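You operate a simulated robot arm through the tools that you are given. There is no shell and no other tool. Be economical: measure what you need, move in short steps, check, and stop when the job is done.

You run a simulated robot arm. Do the job below in one go: nothing can be reset, and whatever is moved stays where it is left.

Task
The load stopped at the bench supply's limit: set the limit to 6 A, clear the load and restart it.
Fine: output off while the limit changes; input on last.

It is judged by the outcome, as a careful person would: the job done as asked, and still so three seconds after it is handed in. It fails if anything else is knocked over, pushed out of place, dropped, spilled or broken.

Robot
A 6-joint arm with a fingered hand, fixed in place. Base frame: the origin is at the foot of the arm, x ahead of it, y to its left, z up; the work surface is at about z = 720. Units: mm, rad, N and s.
With the tool pointing down near the work surface it reaches from about 480 to 800 mm from the base axis. Its first joint turns from -2.897 to 2.897 rad. Payload 4 kg.
The tool frame sits at the grasp point between the pads (the TCP): z along the fingers, y along the line on which they close. The tips reach 20 mm beyond it. The gripper opens to 140 mm. The gripper's body begins 54 mm behind the TCP. The gripper is a hand of 3 fingers: y runs from the thumb to the fingers, the wrist lies at [0, 0, -215] in the tool frame, and closing takes about 1.5 s.
Orientation is that of the tool frame in the base frame, as [roll, pitch, yaw] about the fixed x, y, z axes, in that order (R = Rz(yaw) Ry(pitch) Rx(roll)). With the fingers straight down and closing along the base's y, the tool's x points along the base's -x, its y along +y and its z along -z.

Tools
- The arm moves only by the tool send_rows. Its argument "steps" is a list that holds one entry, the list of rows, each a list of 6 numbers: the shift along the tool's x, y, z in units of 40 mm (1.0 is 40 mm), then the turn, a rotation vector about the tool's x, y, z in units of 5 degrees (1.0 is 5 degrees). In form: [[[tx, ty, tz, wx, wy, wz], ...]]. A call has 1 to 8 rows; each row shifts and turns the commanded pose from where the row before left it, along the tool's axes as they then stand. "grip" is the gripper command, from -1 (fully open) to 1 (shut), values between in proportion, set as the call begins (left out, the last holds). A call with a number of a shift or a turn outside -1 to 1 is refused whole. Each row takes 0.2 s and may step no farther than 50 mm and 0.15 rad from the row before; otherwise, or with a gripper value out of range, the whole call is refused. A pose out of reach is approached as far as the arm can. The call stops where the force on the tool passes 40 N (or 10 N more than at its start, if that is more) or the arm is blocked; 0.2 s more then pass. Each finger travels about 45 mm/s and halts on what it meets, pressing with about 21 N; the grip force reading is that of the motor and also rises with nothing between the fingers. The clock runs only during rows and for 0.2 s after the last one: add rows that do not move to give the fingers time. The reply holds the time, the measured pose of the TCP, the force on the tool along the base axes, the opening and the grip force, in the units named above and with some noise, with the torque about the TCP (base axes, N m) and any sound that the robot's microphone picked up, and new pictures: "views" is both (left out), scene, wrist or none.
- Cameras (640 x 400 px; columns grow to the right, rows downward): "scene" is fixed at [230.3, 496, 1492.9]; the picture's right is [-0.85, -0.53, 0.00], its down [-0.52, 0.82, -0.26] and it looks along [0.14, -0.22, -0.97] (base axes); focal length 218 px, centre (320, 200). "wrist" rides on the gripper at [74, -43, -79] in the tool frame; the picture's right is [0.50, 0.87, 0.00], its down [-0.59, 0.34, -0.73] and it looks along [-0.64, 0.37, 0.68] (tool axes); focal length 275 px, centre (320, 200). There is no depth. A picture from a camera that has moved, and an enlarged one, comes with that camera's place and axes in the base frame and with its lens. The place of the scene camera against the robot may be out by one fixed shift of up to 18 mm in any direction.
- raise_lower(by): slides the trunk up (or, below 0, down) by that many mm; the arm rides with it, the base frame stays. It gives what a move gives, with no picture.
- set_fingers(finger1, finger2, thumb_bend): sets how far each is bent, from 0 (flat) to 1 (curled in); at 0.3 the hand is open as for a grip, at 0.7 the pads meet at the TCP. One left out holds its place. A second passes; each finger stops where it meets its share of the squeeze, and holds until it gets a number again. A gripper value or a shape takes the hand back. It gives what a move gives, with no picture; readings hold the bend of each and the force on the fingers (four entries, about 0 where the hand has none), thumb and palm.
- grasp_type(shape): the hand has 3 fingers and takes this shape, open, in about a second: jaw (thumb against the fingers, like two jaws); tri (thumb and two fingers); tip (a fingertip pinch); poke (one finger out to press); point (the index stretched); flat (the hand flat); cup (the hand cupped); fist (a fist). The gripper value then closes the fingers along that shape, each until it touches; the sizes above hold for jaw. It gives what a move gives, with no picture.
- inspect(camera, box): a new picture of the part [left, top, right, bottom] of that camera's present view, enlarged. It takes no simulated time.
- hand_in(): hands the job in; it is judged then, once.

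Go step by step. Nothing tells you positions but the pictures and the camera data: compare them with the known pose of the tool, close in by small moves and look again before you grip or let go. The budget is 120 turns and 200 pictures, counting those below and the enlarged ones. Unless the task says otherwise, let go and move clear before handing in, and close with one line.

The tools are called by a JSON object that holds its "api" and its "payload". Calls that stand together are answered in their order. send_rows: Moves the arm, as the interface text tells. Its arguments: {"type":"object","properties":{"steps":{"type":"array","items":{"type":"array","items":{"type":"array","items":{"type":"number"}}}},"grip":{"type":"number"},"views":{"type":"string","enum":["both","scene","wrist","none"]}},"required":["steps"]} The other tools are called the same way: raise_lower (by) slides the trunk up or down; grasp_type (shape) gives the hand a shape; set_fingers (finger1, finger2, thumb_bend) moves the fingers one by one; inspect (camera, box) takes an enlarged picture of a part of a camera's view; hand_in () hands the job in.

At the start:

```text
time: 0.0
position: [404.9, 218.2, 1099.9]
orientation: [3.141, 0.0, -3.141]
ft_force: [-0.5, 0.0, -0.2]
ft_torque: [0.01, 0.01, 0.0]
finger_gap: 139.8
grasp_force: 0.1
shape: jaw
bend: [0.3, 0.3, 0.3]
finger forces: [0.0, 0.0, 0.1, 0.0, 0.0, 0.0]
trunk travel left (down, up): [-75.0, 515.0]
```

scene: 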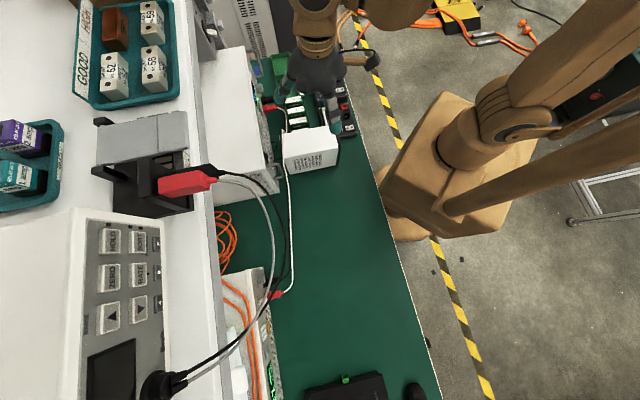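
wrist: 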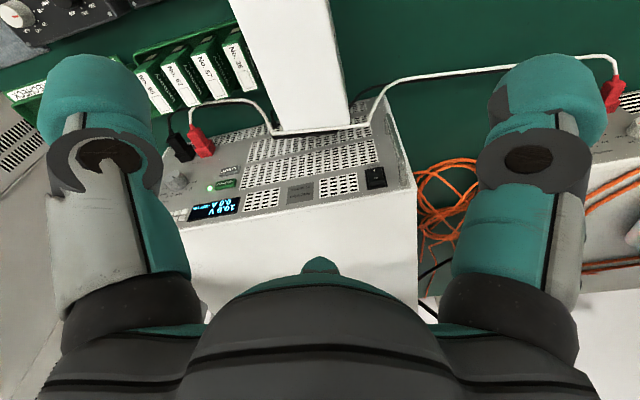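

I see a bench with a white box that has a display, a knob and a rocker switch, plus other instruments around it. I'll enlarge the pictures to tell the supply from the load before moving.

{"api": "inspect", "payload": {"camera": "wrist", "box": [140, 80, 440, 270]}}

{"api": "inspect", "payload": {"camera": "scene", "box": [180, 40, 380, 200]}}

{"api": "inspect", "payload": {"camera": "scene", "box": [180, 200, 440, 400]}}

```text
2.11 times, centred on (290, 175) of wrist
camera zoom: at [331.2, 175.2, 1180.6], right [-0.5, 0.87, 0.0], down [0.59, 0.34, 0.73], along [0.64, 0.37, -0.68], focal length 580 px, centre (383, 253)
```

zoom: 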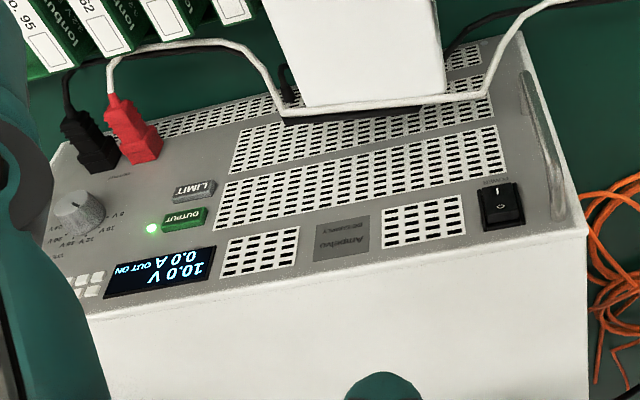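

```text
2.50 times, centred on (280, 120) of scene
camera zoom: at [230.3, 496.0, 1492.9], right [-0.85, -0.53, 0.0], down [-0.52, 0.82, -0.26], along [0.14, -0.22, -0.97], focal length 546 px, centre (420, 400)
```

zoom: 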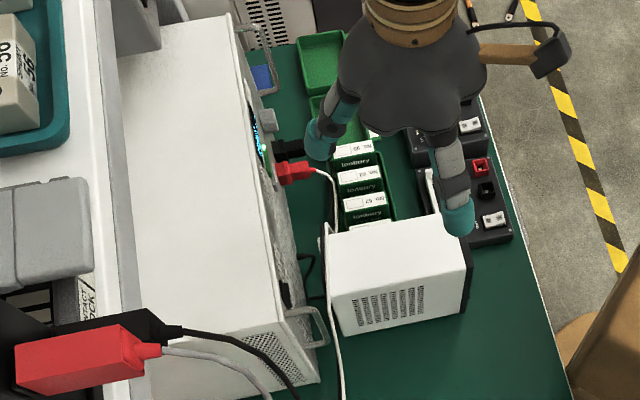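

```text
2.00 times, centred on (310, 300) of scene
camera zoom: at [230.3, 496.0, 1492.9], right [-0.85, -0.53, 0.0], down [-0.52, 0.82, -0.26], along [0.14, -0.22, -0.97], focal length 437 px, centre (340, 0)
```

zoom: 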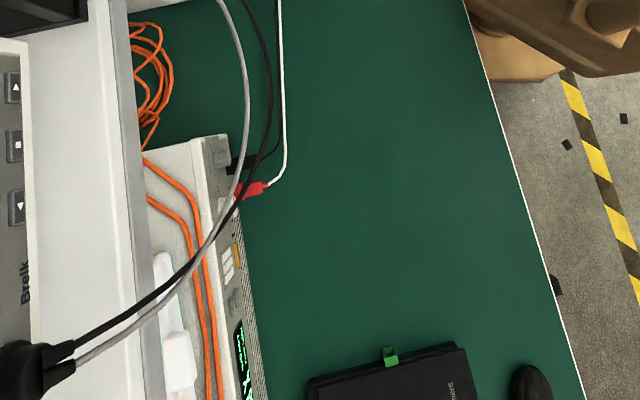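

The bench lies at 45° to the base. The supply's face is about 600 mm out along (0.707, 0.707), and the load is to its left. I'll enlarge the supply's panel to read it.

{"api": "inspect", "payload": {"camera": "wrist", "box": [155, 130, 255, 230]}}

{"api": "send_rows", "payload": {"steps": [[[0.6, 0.4, -0.6, 0, 0, 0.9], [0.6, 0.4, -0.6, 0, 0, 0.9], [0.6, 0.4, -0.6, 0, 0, 0.9], [0.4, 0.5, 0, 0, 0, 0.9], [0, 0.8, 0, 0, 0, 0.9], [0, 0.8, 0, 0, 0, 0.9], [0, 0.8, 0, 0, 0, 0.9], [0, 0.8, 0, 0, 0, 0.9]]]}}

```text
4.00 times, centred on (205, 180) of wrist
camera zoom: at [331.2, 175.2, 1180.6], right [-0.5, 0.87, 0.0], down [0.59, 0.34, 0.73], along [0.64, 0.37, -0.68], focal length 1101 px, centre (780, 280)
```

zoom: 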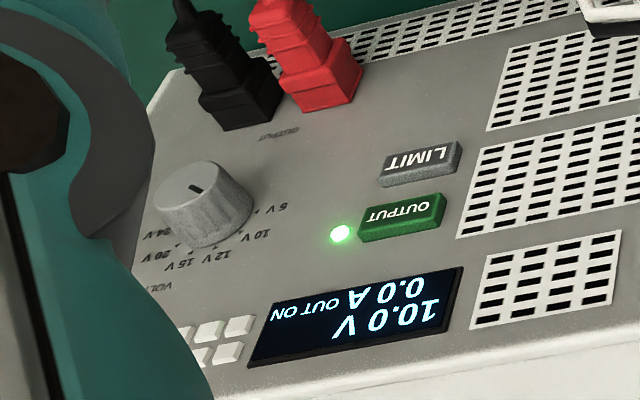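

```text
time: 1.8
position: [378.6, 413.2, 1170.2]
orientation: [-3.141, 0.001, 2.512]
ft_force: [-0.3, 0.0, 0.5]
ft_torque: [0.0, -0.02, 0.02]
finger_gap: 140.0
grasp_force: 0.1
shape: jaw
bend: [0.3, 0.3, 0.3]
finger forces: [0.0, 0.0, 0.1, 0.0, 0.0, 0.0]
trunk travel left (down, up): [-75.0, 515.0]
camera wrist: at [293.5, 421.7, 1250.8], right [0.1, 0.99, 0.0], down [0.68, -0.07, 0.73], along [0.73, -0.08, -0.68], focal length 275 px, centre (320, 200)
```

scene: 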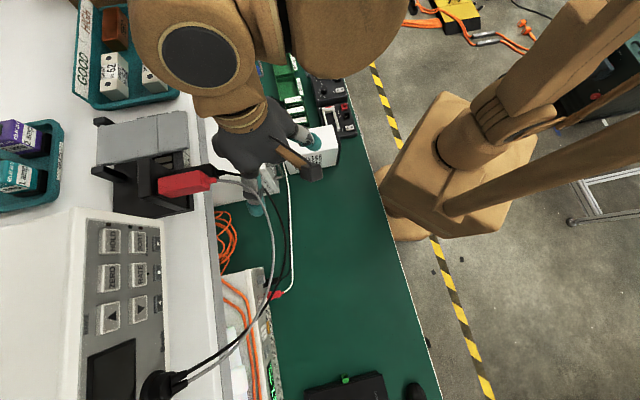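
wrist: 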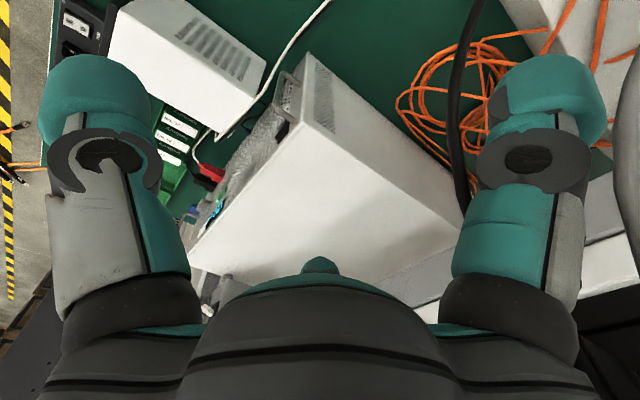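

I turned the wrong way. I'll turn back and move left along the bench so the wrist camera faces the load's front.

{"api": "send_rows", "payload": {"steps": [[[0.908, -0.11, 0, 0, 0, -1], [0.914, -0.03, 0, 0, 0, -1], [0.914, 0.05, 0, 0, 0, -1], [0.906, 0.13, 0, 0, 0, -1], [0.89, 0.206, 0, 0, 0, -1], [0.87, 0.28, 0, 0, 0, -1], [0.84, 0.36, 0, 0, 0, -1], [0.81, 0.43, 0, 0, 0, -1]]], "views": "none"}}

{"api": "send_rows", "payload": {"steps": [[[0.7, 0.5, 0.5, 0, 0, -1], [0.7, 0.55, 0.5, 0, 0, -1], [0, 0, 0.5, 0, 0, 0]]], "views": "wrist"}}

```text
time: 3.0
position: [328.3, 444.5, 1169.6]
orientation: [3.141, 0.001, 2.72]
ft_force: [-0.1, 0.0, 0.0]
ft_torque: [0.01, 0.03, 0.01]
finger_gap: 139.9
grasp_force: 0.1
shape: jaw
bend: [0.3, 0.3, 0.3]
finger forces: [0.0, 0.0, 0.0, 0.1, 0.0, 0.1]
trunk travel left (down, up): [-75.0, 515.0]
stopped in row 5: the arm was blocked; the commanded pose is now the measured one
```

```text
time: 3.8
position: [297.5, 506.2, 1108.4]
orientation: [-3.141, 0.0, 2.881]
ft_force: [-0.3, 0.7, -0.1]
ft_torque: [-0.03, 0.02, 0.0]
finger_gap: 140.0
grasp_force: 0.0
shape: jaw
bend: [0.3, 0.3, 0.3]
finger forces: [0.0, 0.1, 0.1, 0.0, 0.1, 0.1]
trunk travel left (down, up): [-75.0, 515.0]
camera wrist: at [216.1, 483.4, 1188.5], right [-0.26, 0.97, 0.0], down [0.66, 0.18, 0.73], along [0.71, 0.19, -0.68], focal length 275 px, centre (320, 200)
```

wrist: 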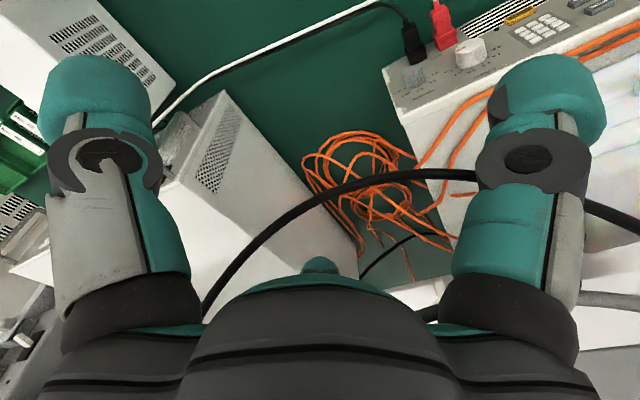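

The load's panel is upside down at the upper right of the picture. Before going on I'll check the scene for what blocked the arm, and look at where the hanging cables run.

{"api": "inspect", "payload": {"camera": "scene", "box": [60, 60, 440, 300]}}

{"api": "inspect", "payload": {"camera": "wrist", "box": [380, 0, 640, 130]}}

```text
1.67 times, centred on (250, 180) of scene
camera zoom: at [230.3, 496.0, 1492.9], right [-0.85, -0.53, 0.0], down [-0.52, 0.82, -0.26], along [0.14, -0.22, -0.97], focal length 364 px, centre (437, 233)
```

zoom: 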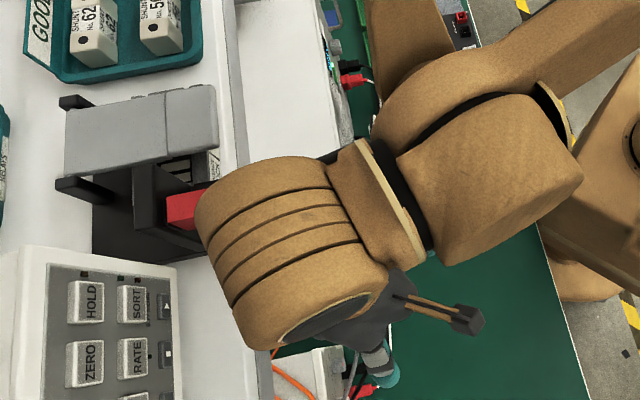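

```text
2.46 times, centred on (510, 65) of wrist
camera zoom: at [216.1, 483.4, 1188.5], right [-0.26, 0.97, 0.0], down [0.66, 0.18, 0.73], along [0.71, 0.19, -0.68], focal length 678 px, centre (-148, 532)
```

zoom: 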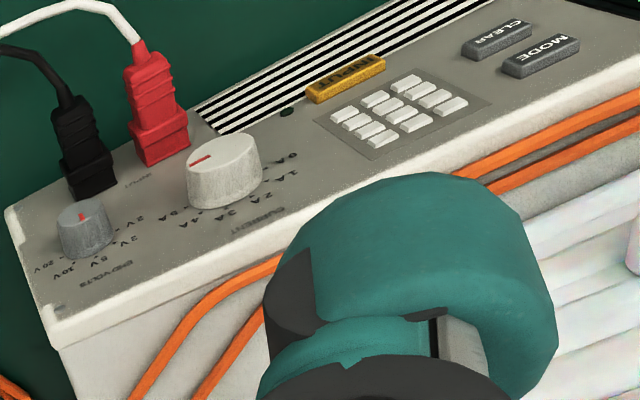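

The load has INPUT (yellow), CLEAR and MODE buttons, and its display is out of view. The arm's wrist is close to the shelf, so I'll back off from it, then go left and turn.

{"api": "send_rows", "payload": {"steps": [[[0.5, -0.866, 0, 0, 0, 0], [0.5, -0.866, 0, 0, 0, 0], [0.866, 0.5, 0, 0, 0, -1], [0.82, 0.57, 0, 0, 0, -1], [0.77, 0.64, 0, 0, 0, -1], [0.707, 0.707, 0, 0, 0, -1], [0.64, 0.77, 0, 0, 0, -1], [0.57, 0.82, 0, 0, 0, -1]]]}}

```text
time: 4.3
position: [321.5, 425.0, 1109.0]
orientation: [-3.139, 0.0, 2.734]
ft_force: [1.1, 0.5, 0.4]
ft_torque: [-0.01, 0.04, -0.02]
finger_gap: 139.9
grasp_force: 0.0
shape: jaw
bend: [0.3, 0.3, 0.3]
finger forces: [0.1, 0.1, 0.0, 0.0, 0.0, 0.0]
trunk travel left (down, up): [-75.0, 515.0]
stopped in row 2: the arm was blocked; the commanded pose is now the measured one
camera wrist: at [237.3, 414.7, 1189.4], right [-0.11, 0.99, 0.0], down [0.67, 0.08, 0.73], along [0.73, 0.08, -0.68], focal length 275 px, centre (320, 200)
```

scene: 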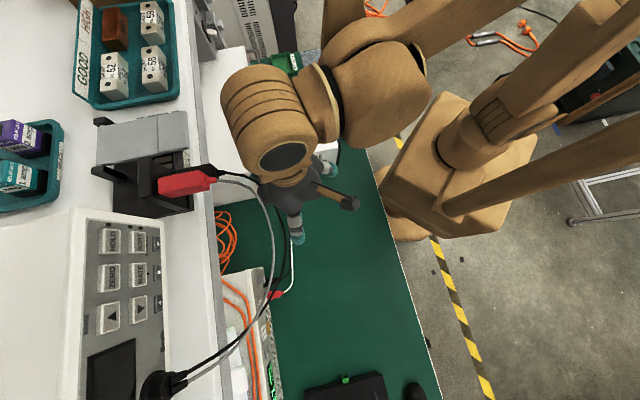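
wrist: 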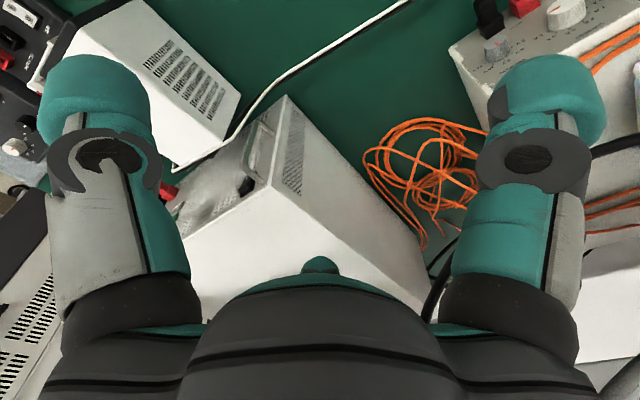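

The arm drifted sideways instead of backing straight up, so it may be near a joint limit. I'll test with slow, small moves straight away from the shelf.

{"api": "send_rows", "payload": {"steps": [[[0.1, -0.2, 0, 0, 0, 0], [0.1, -0.2, 0, 0, 0, 0], [0.1, -0.2, 0, 0, 0, 0], [0.1, -0.2, 0, 0, 0, 0], [0, 0, 0, 0, 0, 0]]], "views": "none"}}

{"api": "send_rows", "payload": {"steps": [[[0, 0, 0, 0, 0, -0.5], [0, 0, 0, 0, 0, -0.5], [0, 0, 0, 0, 0, -0.5], [0, 0, 0, 0, 0, -0.5], [0, 0, 0, 0, 0, 0]]], "views": "none"}}

```text
time: 5.5
position: [286.2, 402.9, 1110.3]
orientation: [3.141, 0.001, 2.747]
ft_force: [-0.3, 0.3, 0.4]
ft_torque: [0.01, -0.02, 0.02]
finger_gap: 140.0
grasp_force: 0.1
shape: jaw
bend: [0.3, 0.3, 0.3]
finger forces: [0.0, 0.1, 0.0, 0.0, 0.0, 0.0]
trunk travel left (down, up): [-75.0, 515.0]
```

```text
time: 6.7
position: [286.6, 402.4, 1111.9]
orientation: [-3.141, -0.001, 2.922]
ft_force: [0.7, 0.1, 0.4]
ft_torque: [-0.01, -0.02, 0.02]
finger_gap: 140.1
grasp_force: 0.1
shape: jaw
bend: [0.3, 0.3, 0.3]
finger forces: [0.0, 0.0, 0.1, 0.0, 0.0, 0.0]
trunk travel left (down, up): [-75.0, 515.0]
```

Small steps work. I'll continue left at moderate speed, turning as I go.

{"api": "send_rows", "payload": {"steps": [[[0.53, 0.33, 0, 0, 0, -0.6], [0.51, 0.36, 0, 0, 0, -0.6], [0.49, 0.39, 0, 0, 0, -0.6], [0.47, 0.41, 0, 0, 0, -0.6], [0.45, 0.44, 0, 0, 0, -0.6], [0.42, 0.46, 0, 0, 0, -0.6], [0.4, 0.48, 0, 0, 0, -0.6], [0.37, 0.5, 0, 0, 0, -0.6]]]}}

```text
time: 8.1
position: [174.4, 444.4, 1122.3]
orientation: [-3.14, -0.001, -3.083]
ft_force: [0.2, -0.1, -0.9]
ft_torque: [0.01, 0.03, -0.01]
finger_gap: 140.0
grasp_force: 0.1
shape: jaw
bend: [0.3, 0.3, 0.3]
finger forces: [0.0, 0.1, 0.1, 0.1, 0.0, 0.1]
trunk travel left (down, up): [-75.0, 515.0]
stopped in row 6: the arm was blocked; the commanded pose is now the measured one
camera wrist: at [104.2, 396.9, 1202.3], right [-0.55, 0.83, 0.0], down [0.57, 0.37, 0.73], along [0.61, 0.4, -0.68], focal length 275 px, centre (320, 200)
```

scene: 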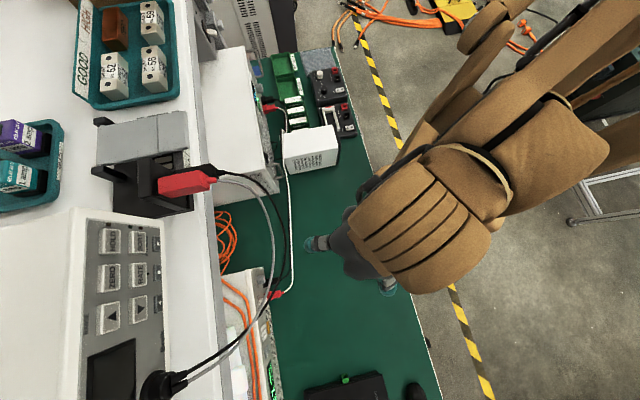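
wrist: 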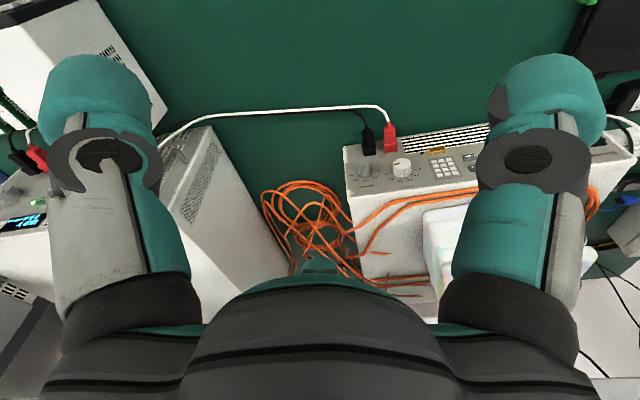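

Near the bench's front edge the arm folds up, so I'll stay further out. I'll give the hand the poke shape, which should also clear the view of the load's display.

{"api": "grasp_type", "payload": {"shape": "poke"}}

{"api": "send_rows", "payload": {"steps": [[[0.05, 0.3, 0, 0, 0, 0], [0.05, 0.3, 0, 0, 0, 0], [0.05, 0.3, 0, 0, 0, 0], [0.0, 0.3, 0, 0, 0, 0], [0, 0.3, 0, 0, 0, 0], [0, 0.3, 0, 0, 0, 0]]]}}

```text
time: 8.9
position: [173.6, 445.9, 1122.7]
orientation: [-3.141, -0.001, -3.077]
ft_force: [0.0, -0.5, 0.1]
ft_torque: [0.02, -0.03, -0.02]
finger_gap: 0.2
grasp_force: 0.0
shape: poke
bend: [0.28, 0.28, 0.72]
finger forces: [0.0, 0.1, 0.1, 0.1, 0.0, 0.0]
trunk travel left (down, up): [-75.0, 515.0]
```

```text
time: 10.2
position: [150.5, 452.9, 1132.9]
orientation: [-3.141, 0.0, -3.082]
ft_force: [0.2, -0.9, -0.7]
ft_torque: [-0.05, -0.03, 0.03]
finger_gap: 0.2
grasp_force: 0.1
shape: poke
bend: [0.28, 0.28, 0.71]
finger forces: [0.1, 0.0, 0.0, 0.1, 0.0, 0.0]
trunk travel left (down, up): [-75.0, 515.0]
stopped in row 6: the arm was blocked; the commanded pose is now the measured one
camera wrist: at [80.0, 405.3, 1212.6], right [-0.55, 0.83, 0.0], down [0.57, 0.37, 0.73], along [0.61, 0.4, -0.68], focal length 275 px, centre (320, 200)
```

scene: 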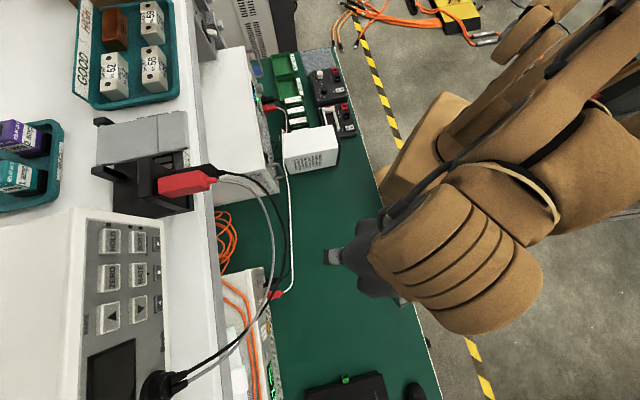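
wrist: 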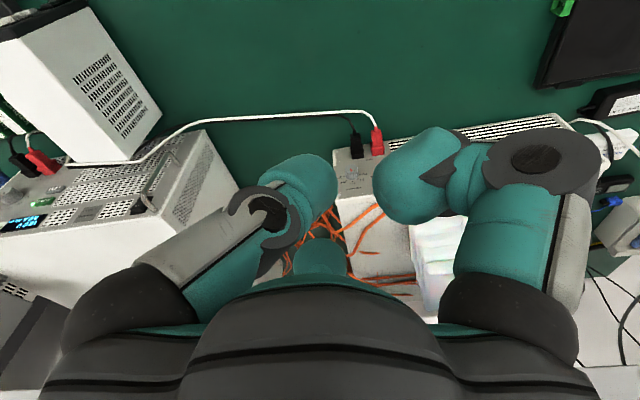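

The arm folds too tightly at this height. The bench below the hand is empty, so I'll lower the hand, which should open the arm up, and see how it moves.

{"api": "send_rows", "payload": {"steps": [[[0, 0, 0.5, 0, 0, 0], [0, 0, 0.5, 0, 0, 0], [0, 0, 0.5, 0, 0, 0], [0, 0, 0.5, 0, 0, 0], [0, 0, 0.5, 0, 0, 0], [0, 0, 0.5, 0, 0, 0], [0, 0, 0.5, 0, 0, 0], [0, 0, 0, 0, 0, 0]]], "views": "none"}}

{"api": "send_rows", "payload": {"steps": [[[0, 0.4, 0, 0, 0, 0], [0, 0.4, 0, 0, 0, 0], [0, 0.4, 0, 0, 0, 0], [0.1, 0.4, 0, 0, 0, 0], [0.1, 0.4, 0, 0, 0, 0], [0.1, 0.4, 0, 0, 0, 0]]]}}

```text
time: 12.0
position: [146.0, 452.7, 994.6]
orientation: [3.14, 0.002, -3.076]
ft_force: [0.4, -1.5, 0.3]
ft_torque: [0.12, -0.01, 0.0]
finger_gap: 0.1
grasp_force: 0.1
shape: poke
bend: [0.28, 0.27, 0.71]
finger forces: [0.0, 0.0, 0.1, 0.0, 0.0, 0.0]
trunk travel left (down, up): [-75.0, 515.0]
```

```text
time: 13.4
position: [131.8, 550.5, 990.8]
orientation: [-3.141, 0.0, -3.081]
ft_force: [-0.4, -0.7, 0.2]
ft_torque: [-0.02, 0.0, 0.02]
finger_gap: 0.0
grasp_force: 0.1
shape: poke
bend: [0.28, 0.27, 0.71]
finger forces: [0.1, 0.1, 0.1, 0.1, 0.0, 0.0]
trunk travel left (down, up): [-75.0, 515.0]
camera wrist: at [61.3, 502.4, 1071.0], right [-0.55, 0.83, 0.0], down [0.57, 0.38, 0.73], along [0.61, 0.41, -0.68], focal length 275 px, centre (320, 200)
```

scene: 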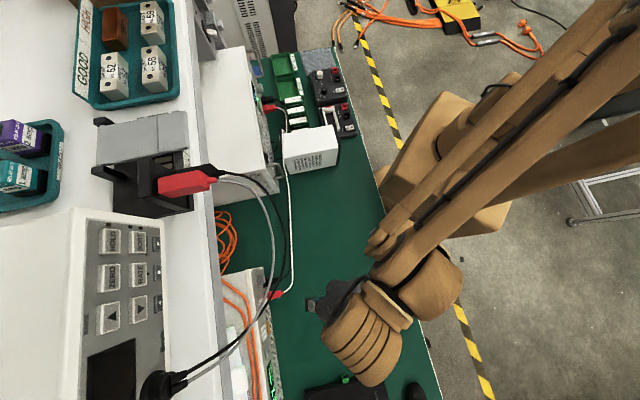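
wrist: 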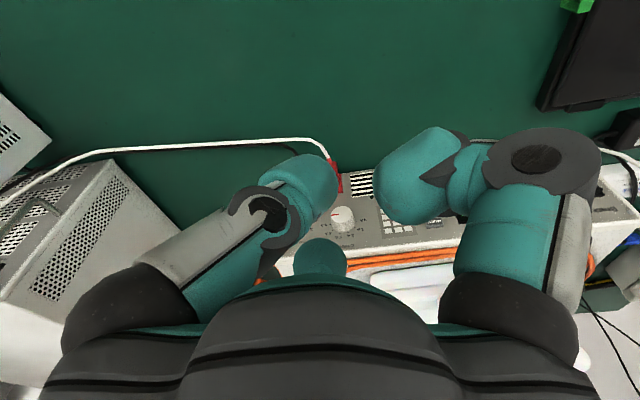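

Motion is good at this height. I'll go further left so the load's display comes into view between the fingers.

{"api": "send_rows", "payload": {"steps": [[[0.33, 0.375, 0, 0, 0, 0], [0.33, 0.375, 0, 0, 0, 0], [0.33, 0.375, 0, 0, 0, 0], [0.33, 0.375, 0, 0, 0, 0], [0.33, 0.375, 0, 0, 0, 0], [0.33, 0.375, 0, 0, 0, 0], [0.33, 0.375, 0, 0, 0, 0]]], "views": "wrist"}}

```text
time: 15.2
position: [116.6, 636.0, 999.2]
orientation: [-3.141, -0.001, 3.074]
ft_force: [0.5, -0.6, 0.1]
ft_torque: [-0.03, 0.0, -0.02]
finger_gap: 0.0
grasp_force: 0.1
shape: poke
bend: [0.28, 0.27, 0.71]
finger forces: [0.1, 0.0, 0.1, 0.1, 0.0, 0.0]
trunk travel left (down, up): [-75.0, 515.0]
stopped in row 7: the arm was blocked; the commanded pose is now the measured one
camera wrist: at [41.7, 597.3, 1079.0], right [-0.44, 0.9, 0.0], down [0.61, 0.3, 0.73], along [0.66, 0.32, -0.68], focal length 275 px, centre (320, 200)
```

wrist: 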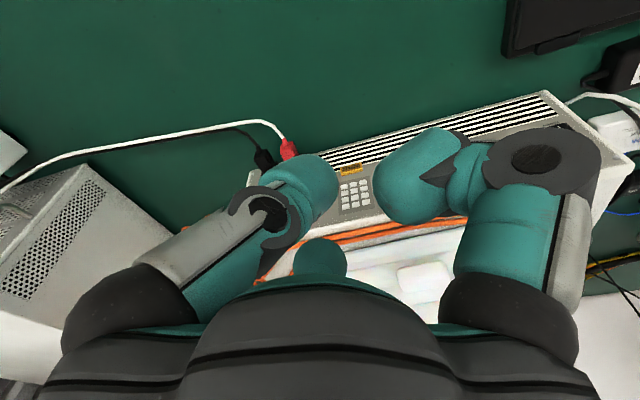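

The load has a 3×3 keypad under the INPUT button, and the display is behind the finger. I'll tilt the hand 40° toward the panel, which levels the camera for a front view and sets up the pressing direction.

{"api": "send_rows", "payload": {"steps": [[[0, 0, 0, -0.755, -0.656, 0], [0, 0, 0, -0.755, -0.656, 0], [0, 0, 0, -0.755, -0.656, 0], [0, 0, 0, -0.755, -0.656, 0], [0, 0, 0, -0.755, -0.656, 0], [0, 0, 0, -0.755, -0.656, 0], [0, 0, 0, -0.755, -0.656, 0], [0, 0, 0, -0.755, -0.656, 0]]]}}

```text
time: 16.9
position: [207.5, 621.6, 993.4]
orientation: [2.635, 0.402, 2.825]
ft_force: [-0.3, -1.0, -0.3]
ft_torque: [0.04, 0.0, -0.02]
finger_gap: 0.2
grasp_force: 0.1
shape: poke
bend: [0.28, 0.27, 0.71]
finger forces: [0.0, 0.1, 0.1, 0.1, 0.0, 0.1]
trunk travel left (down, up): [-75.0, 515.0]
stopped in row 8: the arm was blocked; the commanded pose is now the measured one
camera wrist: at [103.2, 577.6, 1010.6], right [-0.36, 0.91, 0.19], down [0.19, -0.13, 0.97], along [0.91, 0.39, -0.13], focal length 275 px, centre (320, 200)
```

scene: 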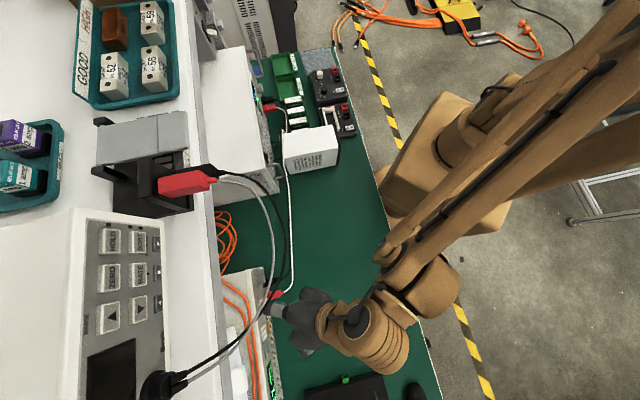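
wrist: 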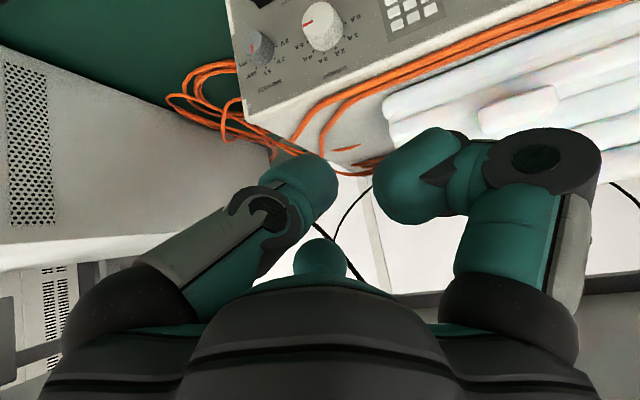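

The motion drifted, and the hanging cables are near here. I'll back away from the panel, then roll the hand about its axis so its closing line runs along the bench, which should suit the arm better.

{"api": "send_rows", "payload": {"steps": [[[0.208, -0.347, -0.294, 0, 0, 0], [0.208, -0.347, -0.294, 0, 0, 0], [0.208, -0.347, -0.294, 0, 0, 0], [0, 0, 0, 0, 0, 0]]], "views": "none"}}

{"api": "send_rows", "payload": {"steps": [[[0, 0, 0, 0, 0, -0.9], [0, 0, 0, 0, 0, -0.9], [0, 0, 0, 0, 0, -0.9], [0, 0, 0, 0, 0, -0.9], [0, 0, 0, 0, 0, -0.9], [0, 0, 0, 0, 0, -0.9], [0, 0, 0, 0, 0, -0.9], [0, 0, 0, 0, 0, 0]]]}}

```text
time: 18.1
position: [208.0, 575.8, 990.0]
orientation: [2.635, 0.403, 2.754]
ft_force: [0.8, -0.4, -0.3]
ft_torque: [0.03, 0.01, -0.01]
finger_gap: 0.2
grasp_force: 0.0
shape: poke
bend: [0.28, 0.27, 0.71]
finger forces: [0.1, 0.0, 0.0, 0.0, 0.0, 0.0]
trunk travel left (down, up): [-75.0, 515.0]
stopped in row 4: the arm was blocked; the commanded pose is now the measured one
```

```text
time: 19.9
position: [207.8, 575.9, 991.0]
orientation: [2.925, 0.603, -2.937]
ft_force: [0.4, -1.2, -0.3]
ft_torque: [0.01, 0.01, -0.01]
finger_gap: 0.0
grasp_force: 0.1
shape: poke
bend: [0.28, 0.27, 0.71]
finger forces: [0.0, 0.0, 0.0, 0.0, 0.1, 0.1]
trunk travel left (down, up): [-75.0, 515.0]
camera wrist: at [122.8, 498.2, 1005.6], right [-0.68, 0.72, -0.13], down [0.0, 0.18, 0.98], along [0.74, 0.67, -0.12], focal length 275 px, centre (320, 200)
```

scene: 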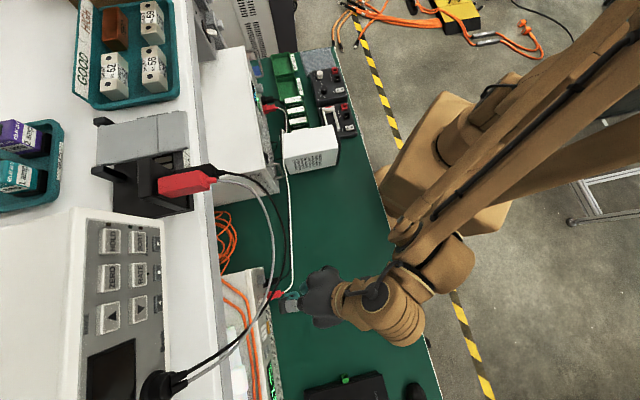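
wrist: 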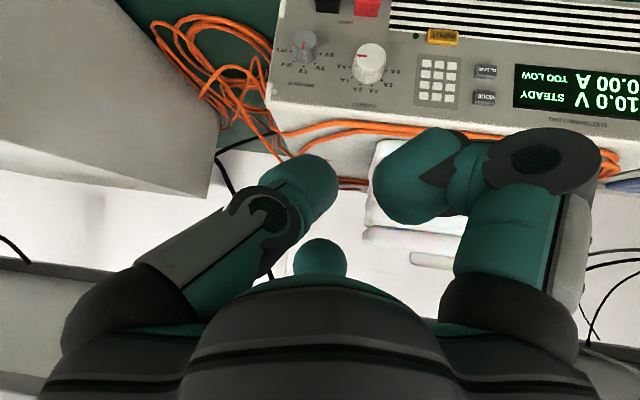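

Now I have a front view of the load: the screen, MODE, CLEAR, INPUT and a keypad, upside down. I'll enlarge it to read it.

{"api": "inspect", "payload": {"camera": "wrist", "box": [260, 0, 460, 125]}}

{"api": "inspect", "payload": {"camera": "wrist", "box": [440, 0, 640, 125]}}

{"api": "inspect", "payload": {"camera": "scene", "box": [200, 160, 360, 400]}}

```text
3.20 times, centred on (360, 62) of wrist
camera zoom: at [122.8, 498.2, 1005.6], right [-0.68, 0.72, -0.13], down [0.0, 0.18, 0.98], along [0.74, 0.67, -0.12], focal length 881 px, centre (192, 640)
```

zoom: 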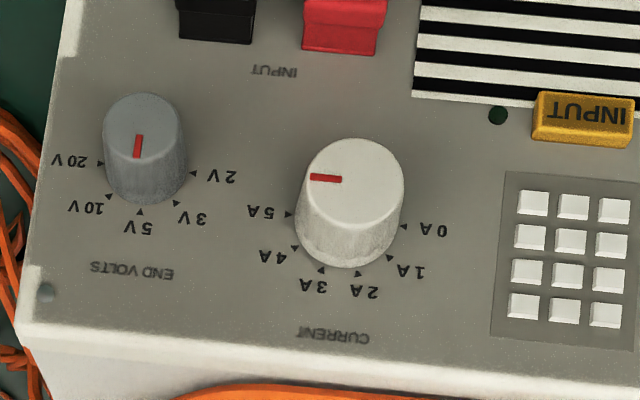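

```text
3.20 times, centred on (540, 62) of wrist
camera zoom: at [122.8, 498.2, 1005.6], right [-0.68, 0.72, -0.13], down [0.0, 0.18, 0.98], along [0.74, 0.67, -0.12], focal length 881 px, centre (-384, 640)
```

zoom: 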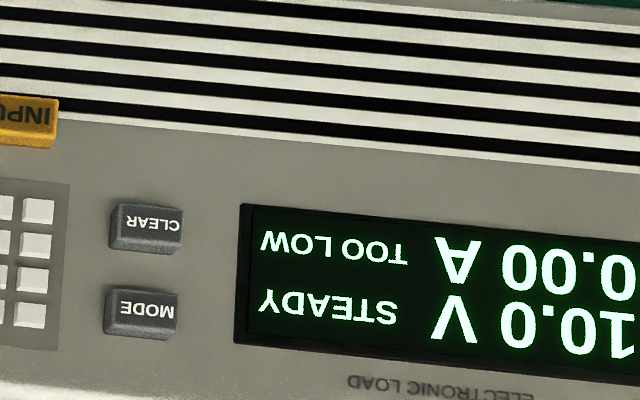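

```text
1.67 times, centred on (280, 280) of scene
camera zoom: at [230.3, 496.0, 1492.9], right [-0.85, -0.53, 0.0], down [-0.52, 0.82, -0.26], along [0.14, -0.22, -0.97], focal length 364 px, centre (387, 67)
```

zoom: 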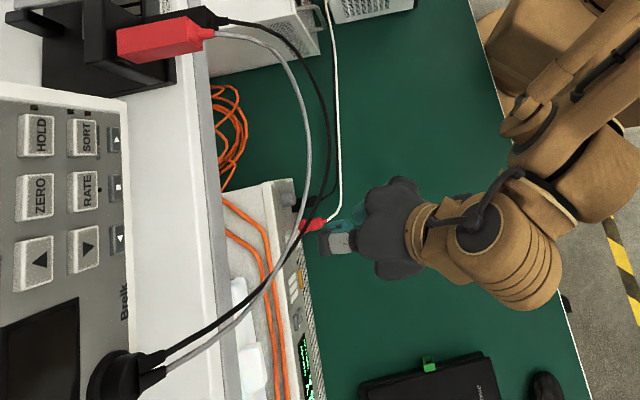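

The load tripped on "TOO LOW", is set to 5 A and is at 10 V, so I'll leave its knobs alone. I take the load's face to be at u≈700, with INPUT at z≈795 and CLEAR at z≈826. The hanging cables are at about z 1075, so I'll work beneath them with the hand lower and more level.

{"api": "send_rows", "payload": {"steps": [[[0.28, -0.09, 0.4, 0, 0, 0], [0.28, -0.09, 0.4, 0, 0, 0], [0.28, -0.09, 0.4, 0, 0, 0], [0.28, -0.09, 0.4, 0, 0, 0], [0, 0, 0, 0, 0, -1], [0, 0, 0, 0, 0, -1], [0, 0, 0, 0, -0.7, 0], [0, 0, 0, 0, -0.7, 0]]], "views": "none"}}

{"api": "send_rows", "payload": {"steps": [[[0, 0, 0, 0, -0.7, 0], [0, 0, 0, 0, -0.7, 0], [0, 0, 0, 0, -0.7, 0], [0, 0, 0, 0, -0.7, 0], [0, 0, 0, 0, 0, 0]]]}}

```text
time: 21.7
position: [225.9, 565.1, 917.5]
orientation: [3.037, 0.753, -2.774]
ft_force: [-0.2, 0.4, 0.0]
ft_torque: [0.01, -0.02, -0.02]
finger_gap: 0.0
grasp_force: 0.2
shape: poke
bend: [0.28, 0.27, 0.71]
finger forces: [0.0, 0.0, 0.0, 0.0, 0.1, 0.0]
trunk travel left (down, up): [-75.0, 515.0]
```

```text
time: 23.1
position: [233.6, 568.5, 910.2]
orientation: [3.002, 0.997, -2.834]
ft_force: [-0.4, 0.6, -0.2]
ft_torque: [-0.02, 0.01, 0.0]
finger_gap: 0.0
grasp_force: 0.1
shape: poke
bend: [0.27, 0.27, 0.71]
finger forces: [0.0, 0.0, 0.0, 0.0, 0.1, 0.1]
trunk travel left (down, up): [-75.0, 515.0]
stopped in row 5: the arm was blocked; the commanded pose is now the measured one
camera wrist: at [154.4, 485.8, 889.0], right [-0.61, 0.7, -0.35], down [-0.39, 0.12, 0.91], along [0.69, 0.7, 0.2], focal length 275 px, centre (320, 200)
```

scene: 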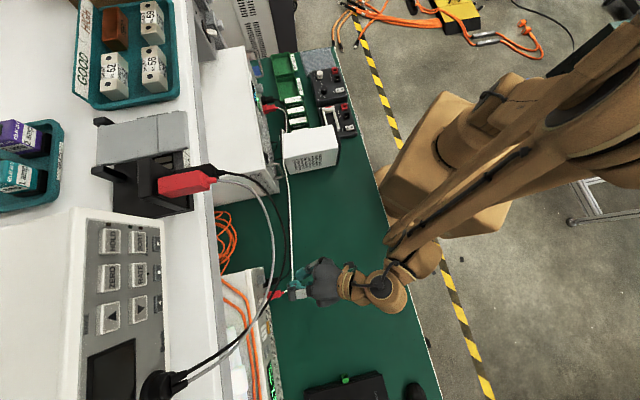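
wrist: 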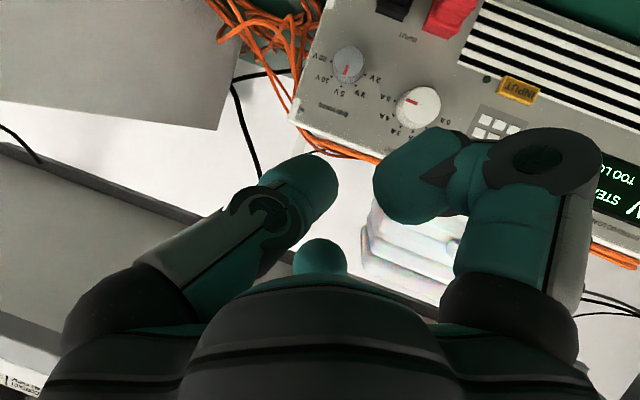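

The pose is good. I need to know which fingertip leads, so I'll enlarge the fingers in both views.

{"api": "inspect", "payload": {"camera": "wrist", "box": [180, 80, 620, 355]}}

{"api": "inspect", "payload": {"camera": "scene", "box": [250, 240, 410, 340]}}

```text
1.45 times, centred on (400, 218) of wrist
camera zoom: at [154.4, 485.8, 889.0], right [-0.61, 0.7, -0.35], down [-0.39, 0.12, 0.91], along [0.69, 0.7, 0.2], focal length 400 px, centre (204, 174)
```

zoom: 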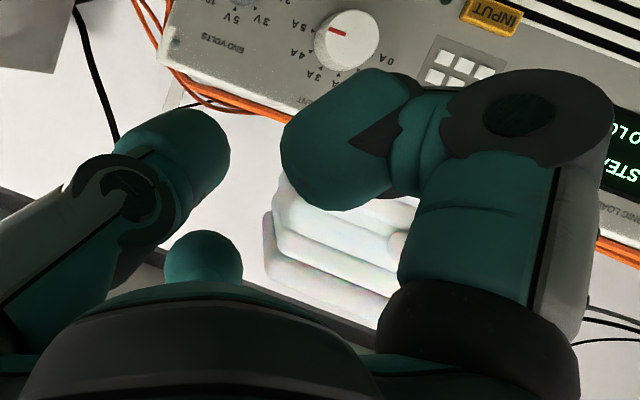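

```text
4.00 times, centred on (330, 290) of scene
camera zoom: at [230.3, 496.0, 1492.9], right [-0.85, -0.53, 0.0], down [-0.52, 0.82, -0.26], along [0.14, -0.22, -0.97], focal length 874 px, centre (280, -160)
```

zoom: 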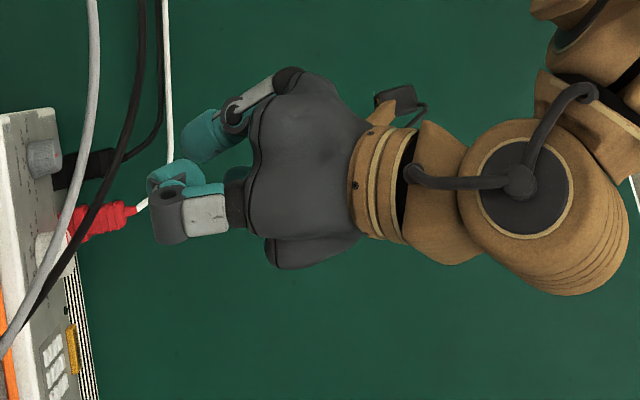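

The poke shape has a folded, blunt knuckle at the front. I'll try the "point" shape and compare.

{"api": "grasp_type", "payload": {"shape": "point"}}

{"api": "inspect", "payload": {"camera": "scene", "box": [250, 240, 410, 340]}}

{"api": "inspect", "payload": {"camera": "wrist", "box": [0, 0, 640, 400]}}

```text
time: 24.0
position: [233.0, 568.5, 911.7]
orientation: [3.002, 0.996, -2.837]
ft_force: [-0.2, -0.2, 0.4]
ft_torque: [0.0, 0.02, 0.01]
finger_gap: 0.2
grasp_force: 0.1
shape: point
bend: [0.82, 1.0, 0.56]
finger forces: [0.0, 0.0, 0.0, 0.0, 0.1, 0.1]
trunk travel left (down, up): [-75.0, 515.0]
```

```text
4.00 times, centred on (330, 290) of scene
camera zoom: at [230.3, 496.0, 1492.9], right [-0.85, -0.53, 0.0], down [-0.52, 0.82, -0.26], along [0.14, -0.22, -0.97], focal length 874 px, centre (280, -160)
```

zoom: 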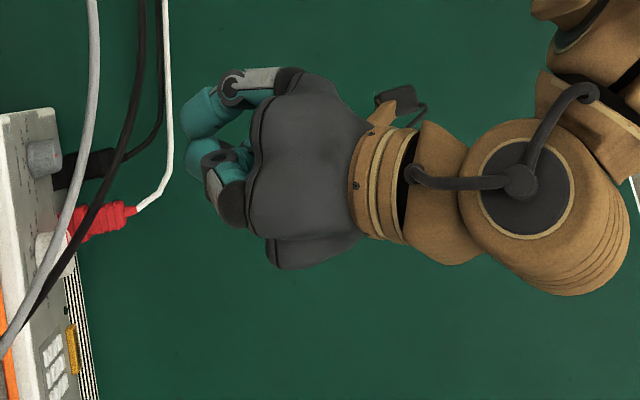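

```text
1.00 times, centred on (320, 200) of wrist (not enlarged: the box is as wide or as high as the picture)
camera zoom: at [154.0, 485.8, 889.1], right [-0.62, 0.7, -0.35], down [-0.39, 0.12, 0.91], along [0.69, 0.7, 0.2], focal length 275 px, centre (320, 200)
```

zoom: 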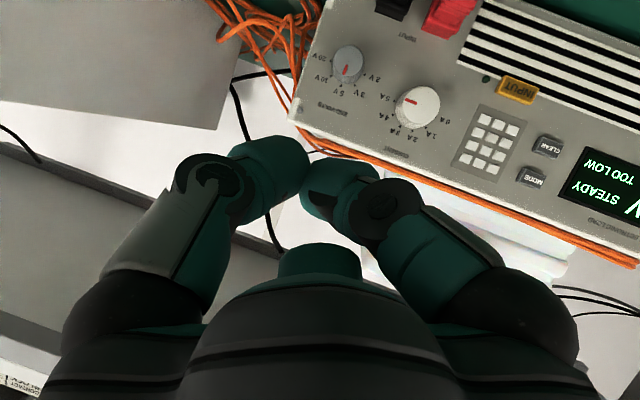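

The panel is now well in view. I'll curl both fingers and put the single thumb at the TCP (bend 0.7) as a poker with a known tip position.

{"api": "set_fingers", "payload": {"finger1": 1.0, "finger2": 1.0, "thumb_bend": 0.6}}

{"api": "inspect", "payload": {"camera": "wrist", "box": [0, 0, 640, 400]}}

{"api": "inspect", "payload": {"camera": "scene", "box": [250, 240, 410, 340]}}

```text
time: 25.0
position: [232.0, 567.4, 910.8]
orientation: [3.003, 0.998, -2.837]
ft_force: [0.2, -0.6, -0.2]
ft_torque: [-0.01, 0.01, 0.01]
finger_gap: 22.6
grasp_force: 0.1
shape: fingers
bend: [0.97, 1.0, 0.6]
finger forces: [0.0, 0.1, 0.0, 0.1, 0.1, 0.0]
trunk travel left (down, up): [-75.0, 515.0]
```

```text
1.00 times, centred on (320, 200) of wrist (not enlarged: the box is as wide or as high as the picture)
camera zoom: at [154.0, 485.8, 889.0], right [-0.62, 0.7, -0.35], down [-0.39, 0.12, 0.91], along [0.69, 0.7, 0.2], focal length 275 px, centre (320, 200)
```

zoom: 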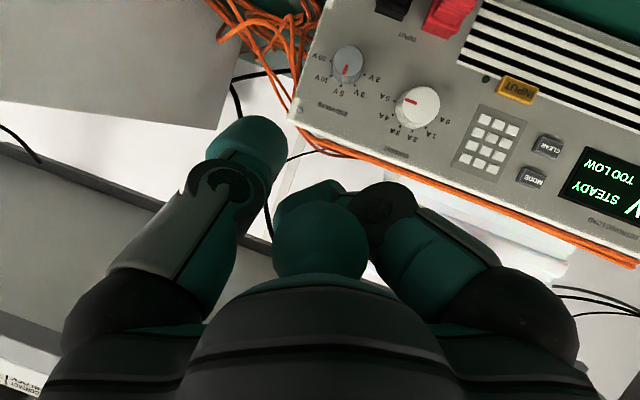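

```text
4.00 times, centred on (330, 290) of scene
camera zoom: at [230.3, 496.0, 1492.9], right [-0.85, -0.53, 0.0], down [-0.52, 0.82, -0.26], along [0.14, -0.22, -0.97], focal length 874 px, centre (280, -160)
```

zoom: 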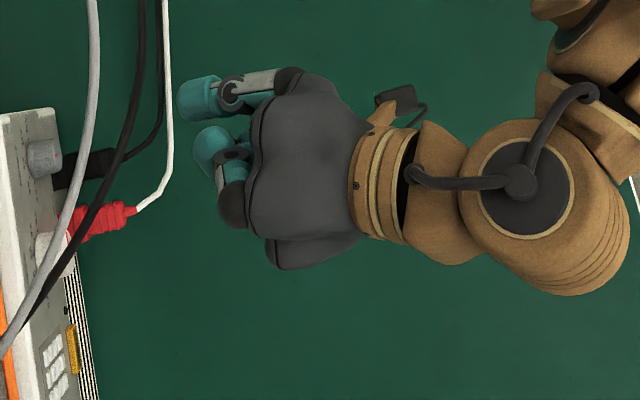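

The thumb now points straight ahead as a clean poker, with its tip at roughly (0, -34, +36) in the tool frame. The supply comes first, so I'll lift and tilt back toward vertical, then move right along the bench to it.

{"api": "send_rows", "payload": {"steps": [[[-0.36, 0.03, -0.27, 0, 0.9, 0], [-0.36, 0.03, -0.27, 0, 0.9, 0], [-0.36, 0.03, -0.27, 0, 0.9, 0], [-0.28, 0.03, -0.36, 0, 0.9, 0], [-0.28, 0.03, -0.36, 0, 0.9, 0], [-0.28, 0.03, -0.36, 0, 0.9, 0], [-0.2, 0.03, -0.4, 0, 0.9, 0], [-0.1, 0.03, -0.4, 0, 0.9, 0]]], "views": "scene"}}

```text
time: 26.8
position: [226.9, 564.9, 1055.1]
orientation: [3.059, 0.369, -2.742]
ft_force: [-0.4, 0.1, 0.5]
ft_torque: [-0.02, 0.02, -0.01]
finger_gap: 22.9
grasp_force: 0.0
shape: fingers
bend: [0.97, 1.0, 0.6]
finger forces: [0.0, 0.1, 0.0, 0.1, 0.1, 0.1]
trunk travel left (down, up): [-75.0, 515.0]
```

scene: 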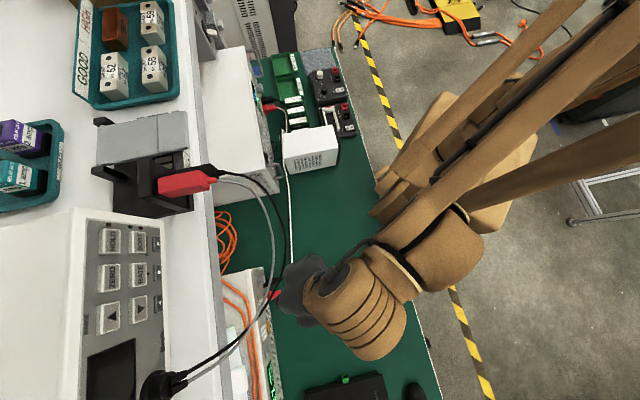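

The hand is close to the cables, so I'll back off from the shelf and then go right.

{"api": "send_rows", "payload": {"steps": [[[0.45, -0.2, -0.18, 0, 0, 0], [0.45, -0.2, -0.18, 0, 0, 0], [-0.25, -0.66, 0.1, 0, 0, 0], [-0.25, -0.66, 0.1, 0, 0, 0], [-0.25, -0.66, 0.1, 0, 0, 0], [-0.25, -0.66, 0.1, 0, 0, 0], [-0.25, -0.66, 0.1, 0, 0, 0], [-0.25, -0.66, 0.1, 0, 0, 0]]], "views": "none"}}

{"api": "send_rows", "payload": {"steps": [[[-0.25, -0.66, 0.1, 0, 0, 0], [-0.25, -0.66, 0.1, 0, 0, 0], [-0.25, -0.66, 0.1, 0, 0, 0], [-0.25, -0.66, 0.1, 0, 0, 0], [-0.25, -0.66, 0.1, 0, 0, 0]]]}}

```text
time: 28.6
position: [323.5, 419.8, 1040.0]
orientation: [3.059, 0.371, -2.741]
ft_force: [-1.0, 0.6, 0.1]
ft_torque: [-0.01, 0.0, -0.02]
finger_gap: 22.5
grasp_force: 0.1
shape: fingers
bend: [0.97, 1.0, 0.6]
finger forces: [0.0, 0.0, 0.1, 0.1, 0.1, 0.0]
trunk travel left (down, up): [-75.0, 515.0]
```

```text
time: 29.8
position: [427.2, 320.2, 1029.8]
orientation: [3.06, 0.371, -2.744]
ft_force: [0.1, 0.2, 0.3]
ft_torque: [0.05, 0.02, 0.01]
finger_gap: 22.7
grasp_force: 0.1
shape: fingers
bend: [0.97, 1.0, 0.6]
finger forces: [0.1, 0.0, 0.1, 0.1, 0.0, 0.1]
trunk travel left (down, up): [-75.0, 515.0]
camera wrist: at [358.0, 237.2, 1074.5], right [-0.79, 0.6, -0.12], down [0.14, 0.36, 0.92], along [0.6, 0.71, -0.37], focal length 275 px, centre (320, 200)
```

scene: 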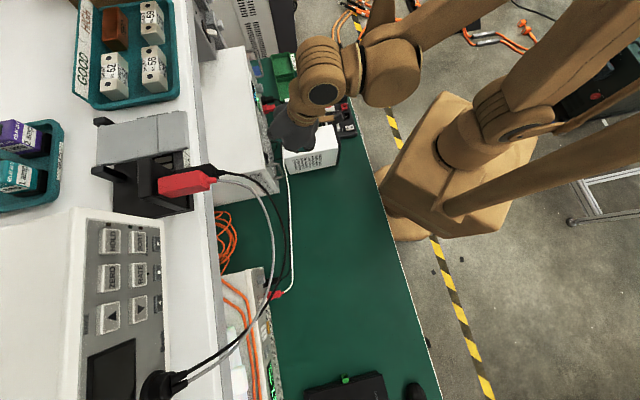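
wrist: 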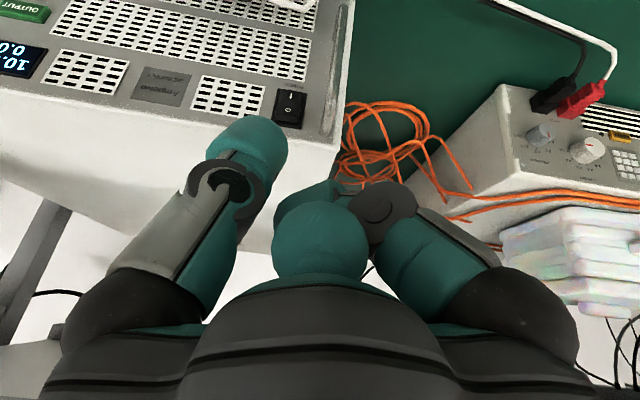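

Motion is smooth. I'll carry on right toward the supply's control side, staying above the white box.

{"api": "send_rows", "payload": {"steps": [[[-0.2, -0.7, 0.04, 0, 0, 0], [-0.2, -0.7, 0.04, 0, 0, 0], [-0.2, -0.7, 0.04, 0, 0, 0], [-0.2, -0.7, 0.04, 0, 0, 0], [-0.2, -0.7, 0.04, 0, 0, 0], [-0.2, -0.7, 0.04, 0, 0, 0], [-0.2, -0.7, 0.04, 0, 0, 0]]]}}

```text
time: 31.4
position: [561.0, 164.9, 1026.3]
orientation: [3.058, 0.372, -2.745]
ft_force: [-0.1, -0.5, 0.2]
ft_torque: [0.01, 0.0, -0.02]
finger_gap: 22.5
grasp_force: 0.1
shape: fingers
bend: [0.97, 1.0, 0.6]
finger forces: [0.1, 0.1, 0.0, 0.0, 0.0, 0.1]
trunk travel left (down, up): [-75.0, 515.0]
camera wrist: at [491.8, 81.3, 1069.4], right [-0.79, 0.6, -0.12], down [0.14, 0.36, 0.92], along [0.6, 0.71, -0.37], focal length 275 px, centre (320, 200)
```

scene: 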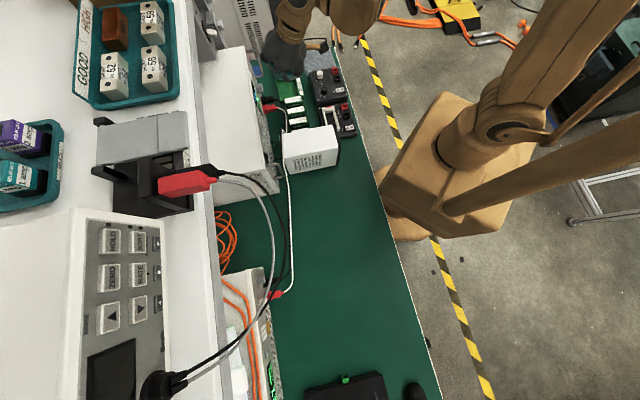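
wrist: 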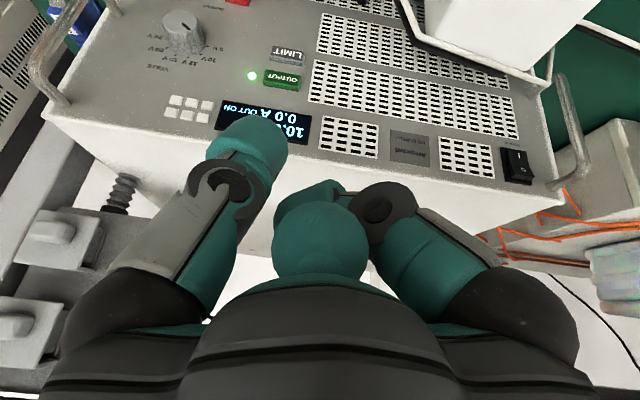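

I have the whole supply panel: LIMIT at about (u600, v-322, z852) and OUTPUT at about (u600, v-322, z884), and the LED shows the output is on. I'll turn to face the panel squarely and tilt more level, still clear of everything.

{"api": "send_rows", "payload": {"steps": [[[0, 0, 0, -0.33, 0.07, -0.85], [0, 0, 0, -0.33, 0.07, -0.85], [0, 0, 0, -0.33, 0.07, -0.85], [0, 0, 0, -0.33, 0.07, -0.85], [0, 0, 0, 0, -0.9, 0], [0, 0, 0, 0, -0.9, 0], [0, 0, 0, 0, -0.9, 0], [0, 0, 0, 0, -0.9, 0]]]}}

```text
time: 33.2
position: [559.8, 163.6, 1024.7]
orientation: [3.043, 0.686, -2.454]
ft_force: [0.1, -0.5, 0.0]
ft_torque: [0.0, 0.02, 0.04]
finger_gap: 22.6
grasp_force: 0.0
shape: fingers
bend: [0.97, 1.0, 0.6]
finger forces: [0.1, 0.0, 0.0, 0.1, 0.0, 0.0]
trunk travel left (down, up): [-75.0, 515.0]
camera wrist: at [511.1, 58.4, 1037.1], right [-0.89, 0.39, -0.25], down [-0.19, 0.19, 0.96], along [0.42, 0.9, -0.09], focal length 275 px, centre (320, 200)
```

scene: 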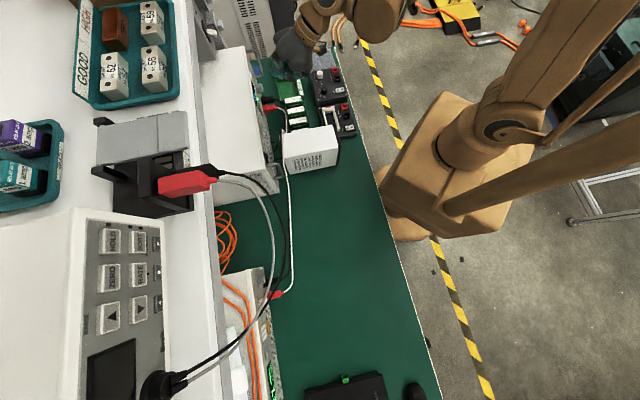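
wrist: 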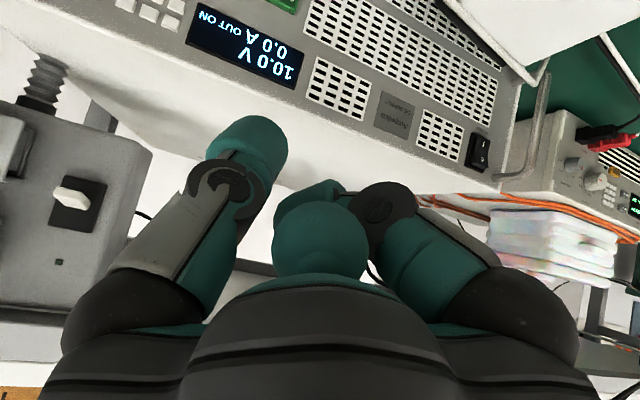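

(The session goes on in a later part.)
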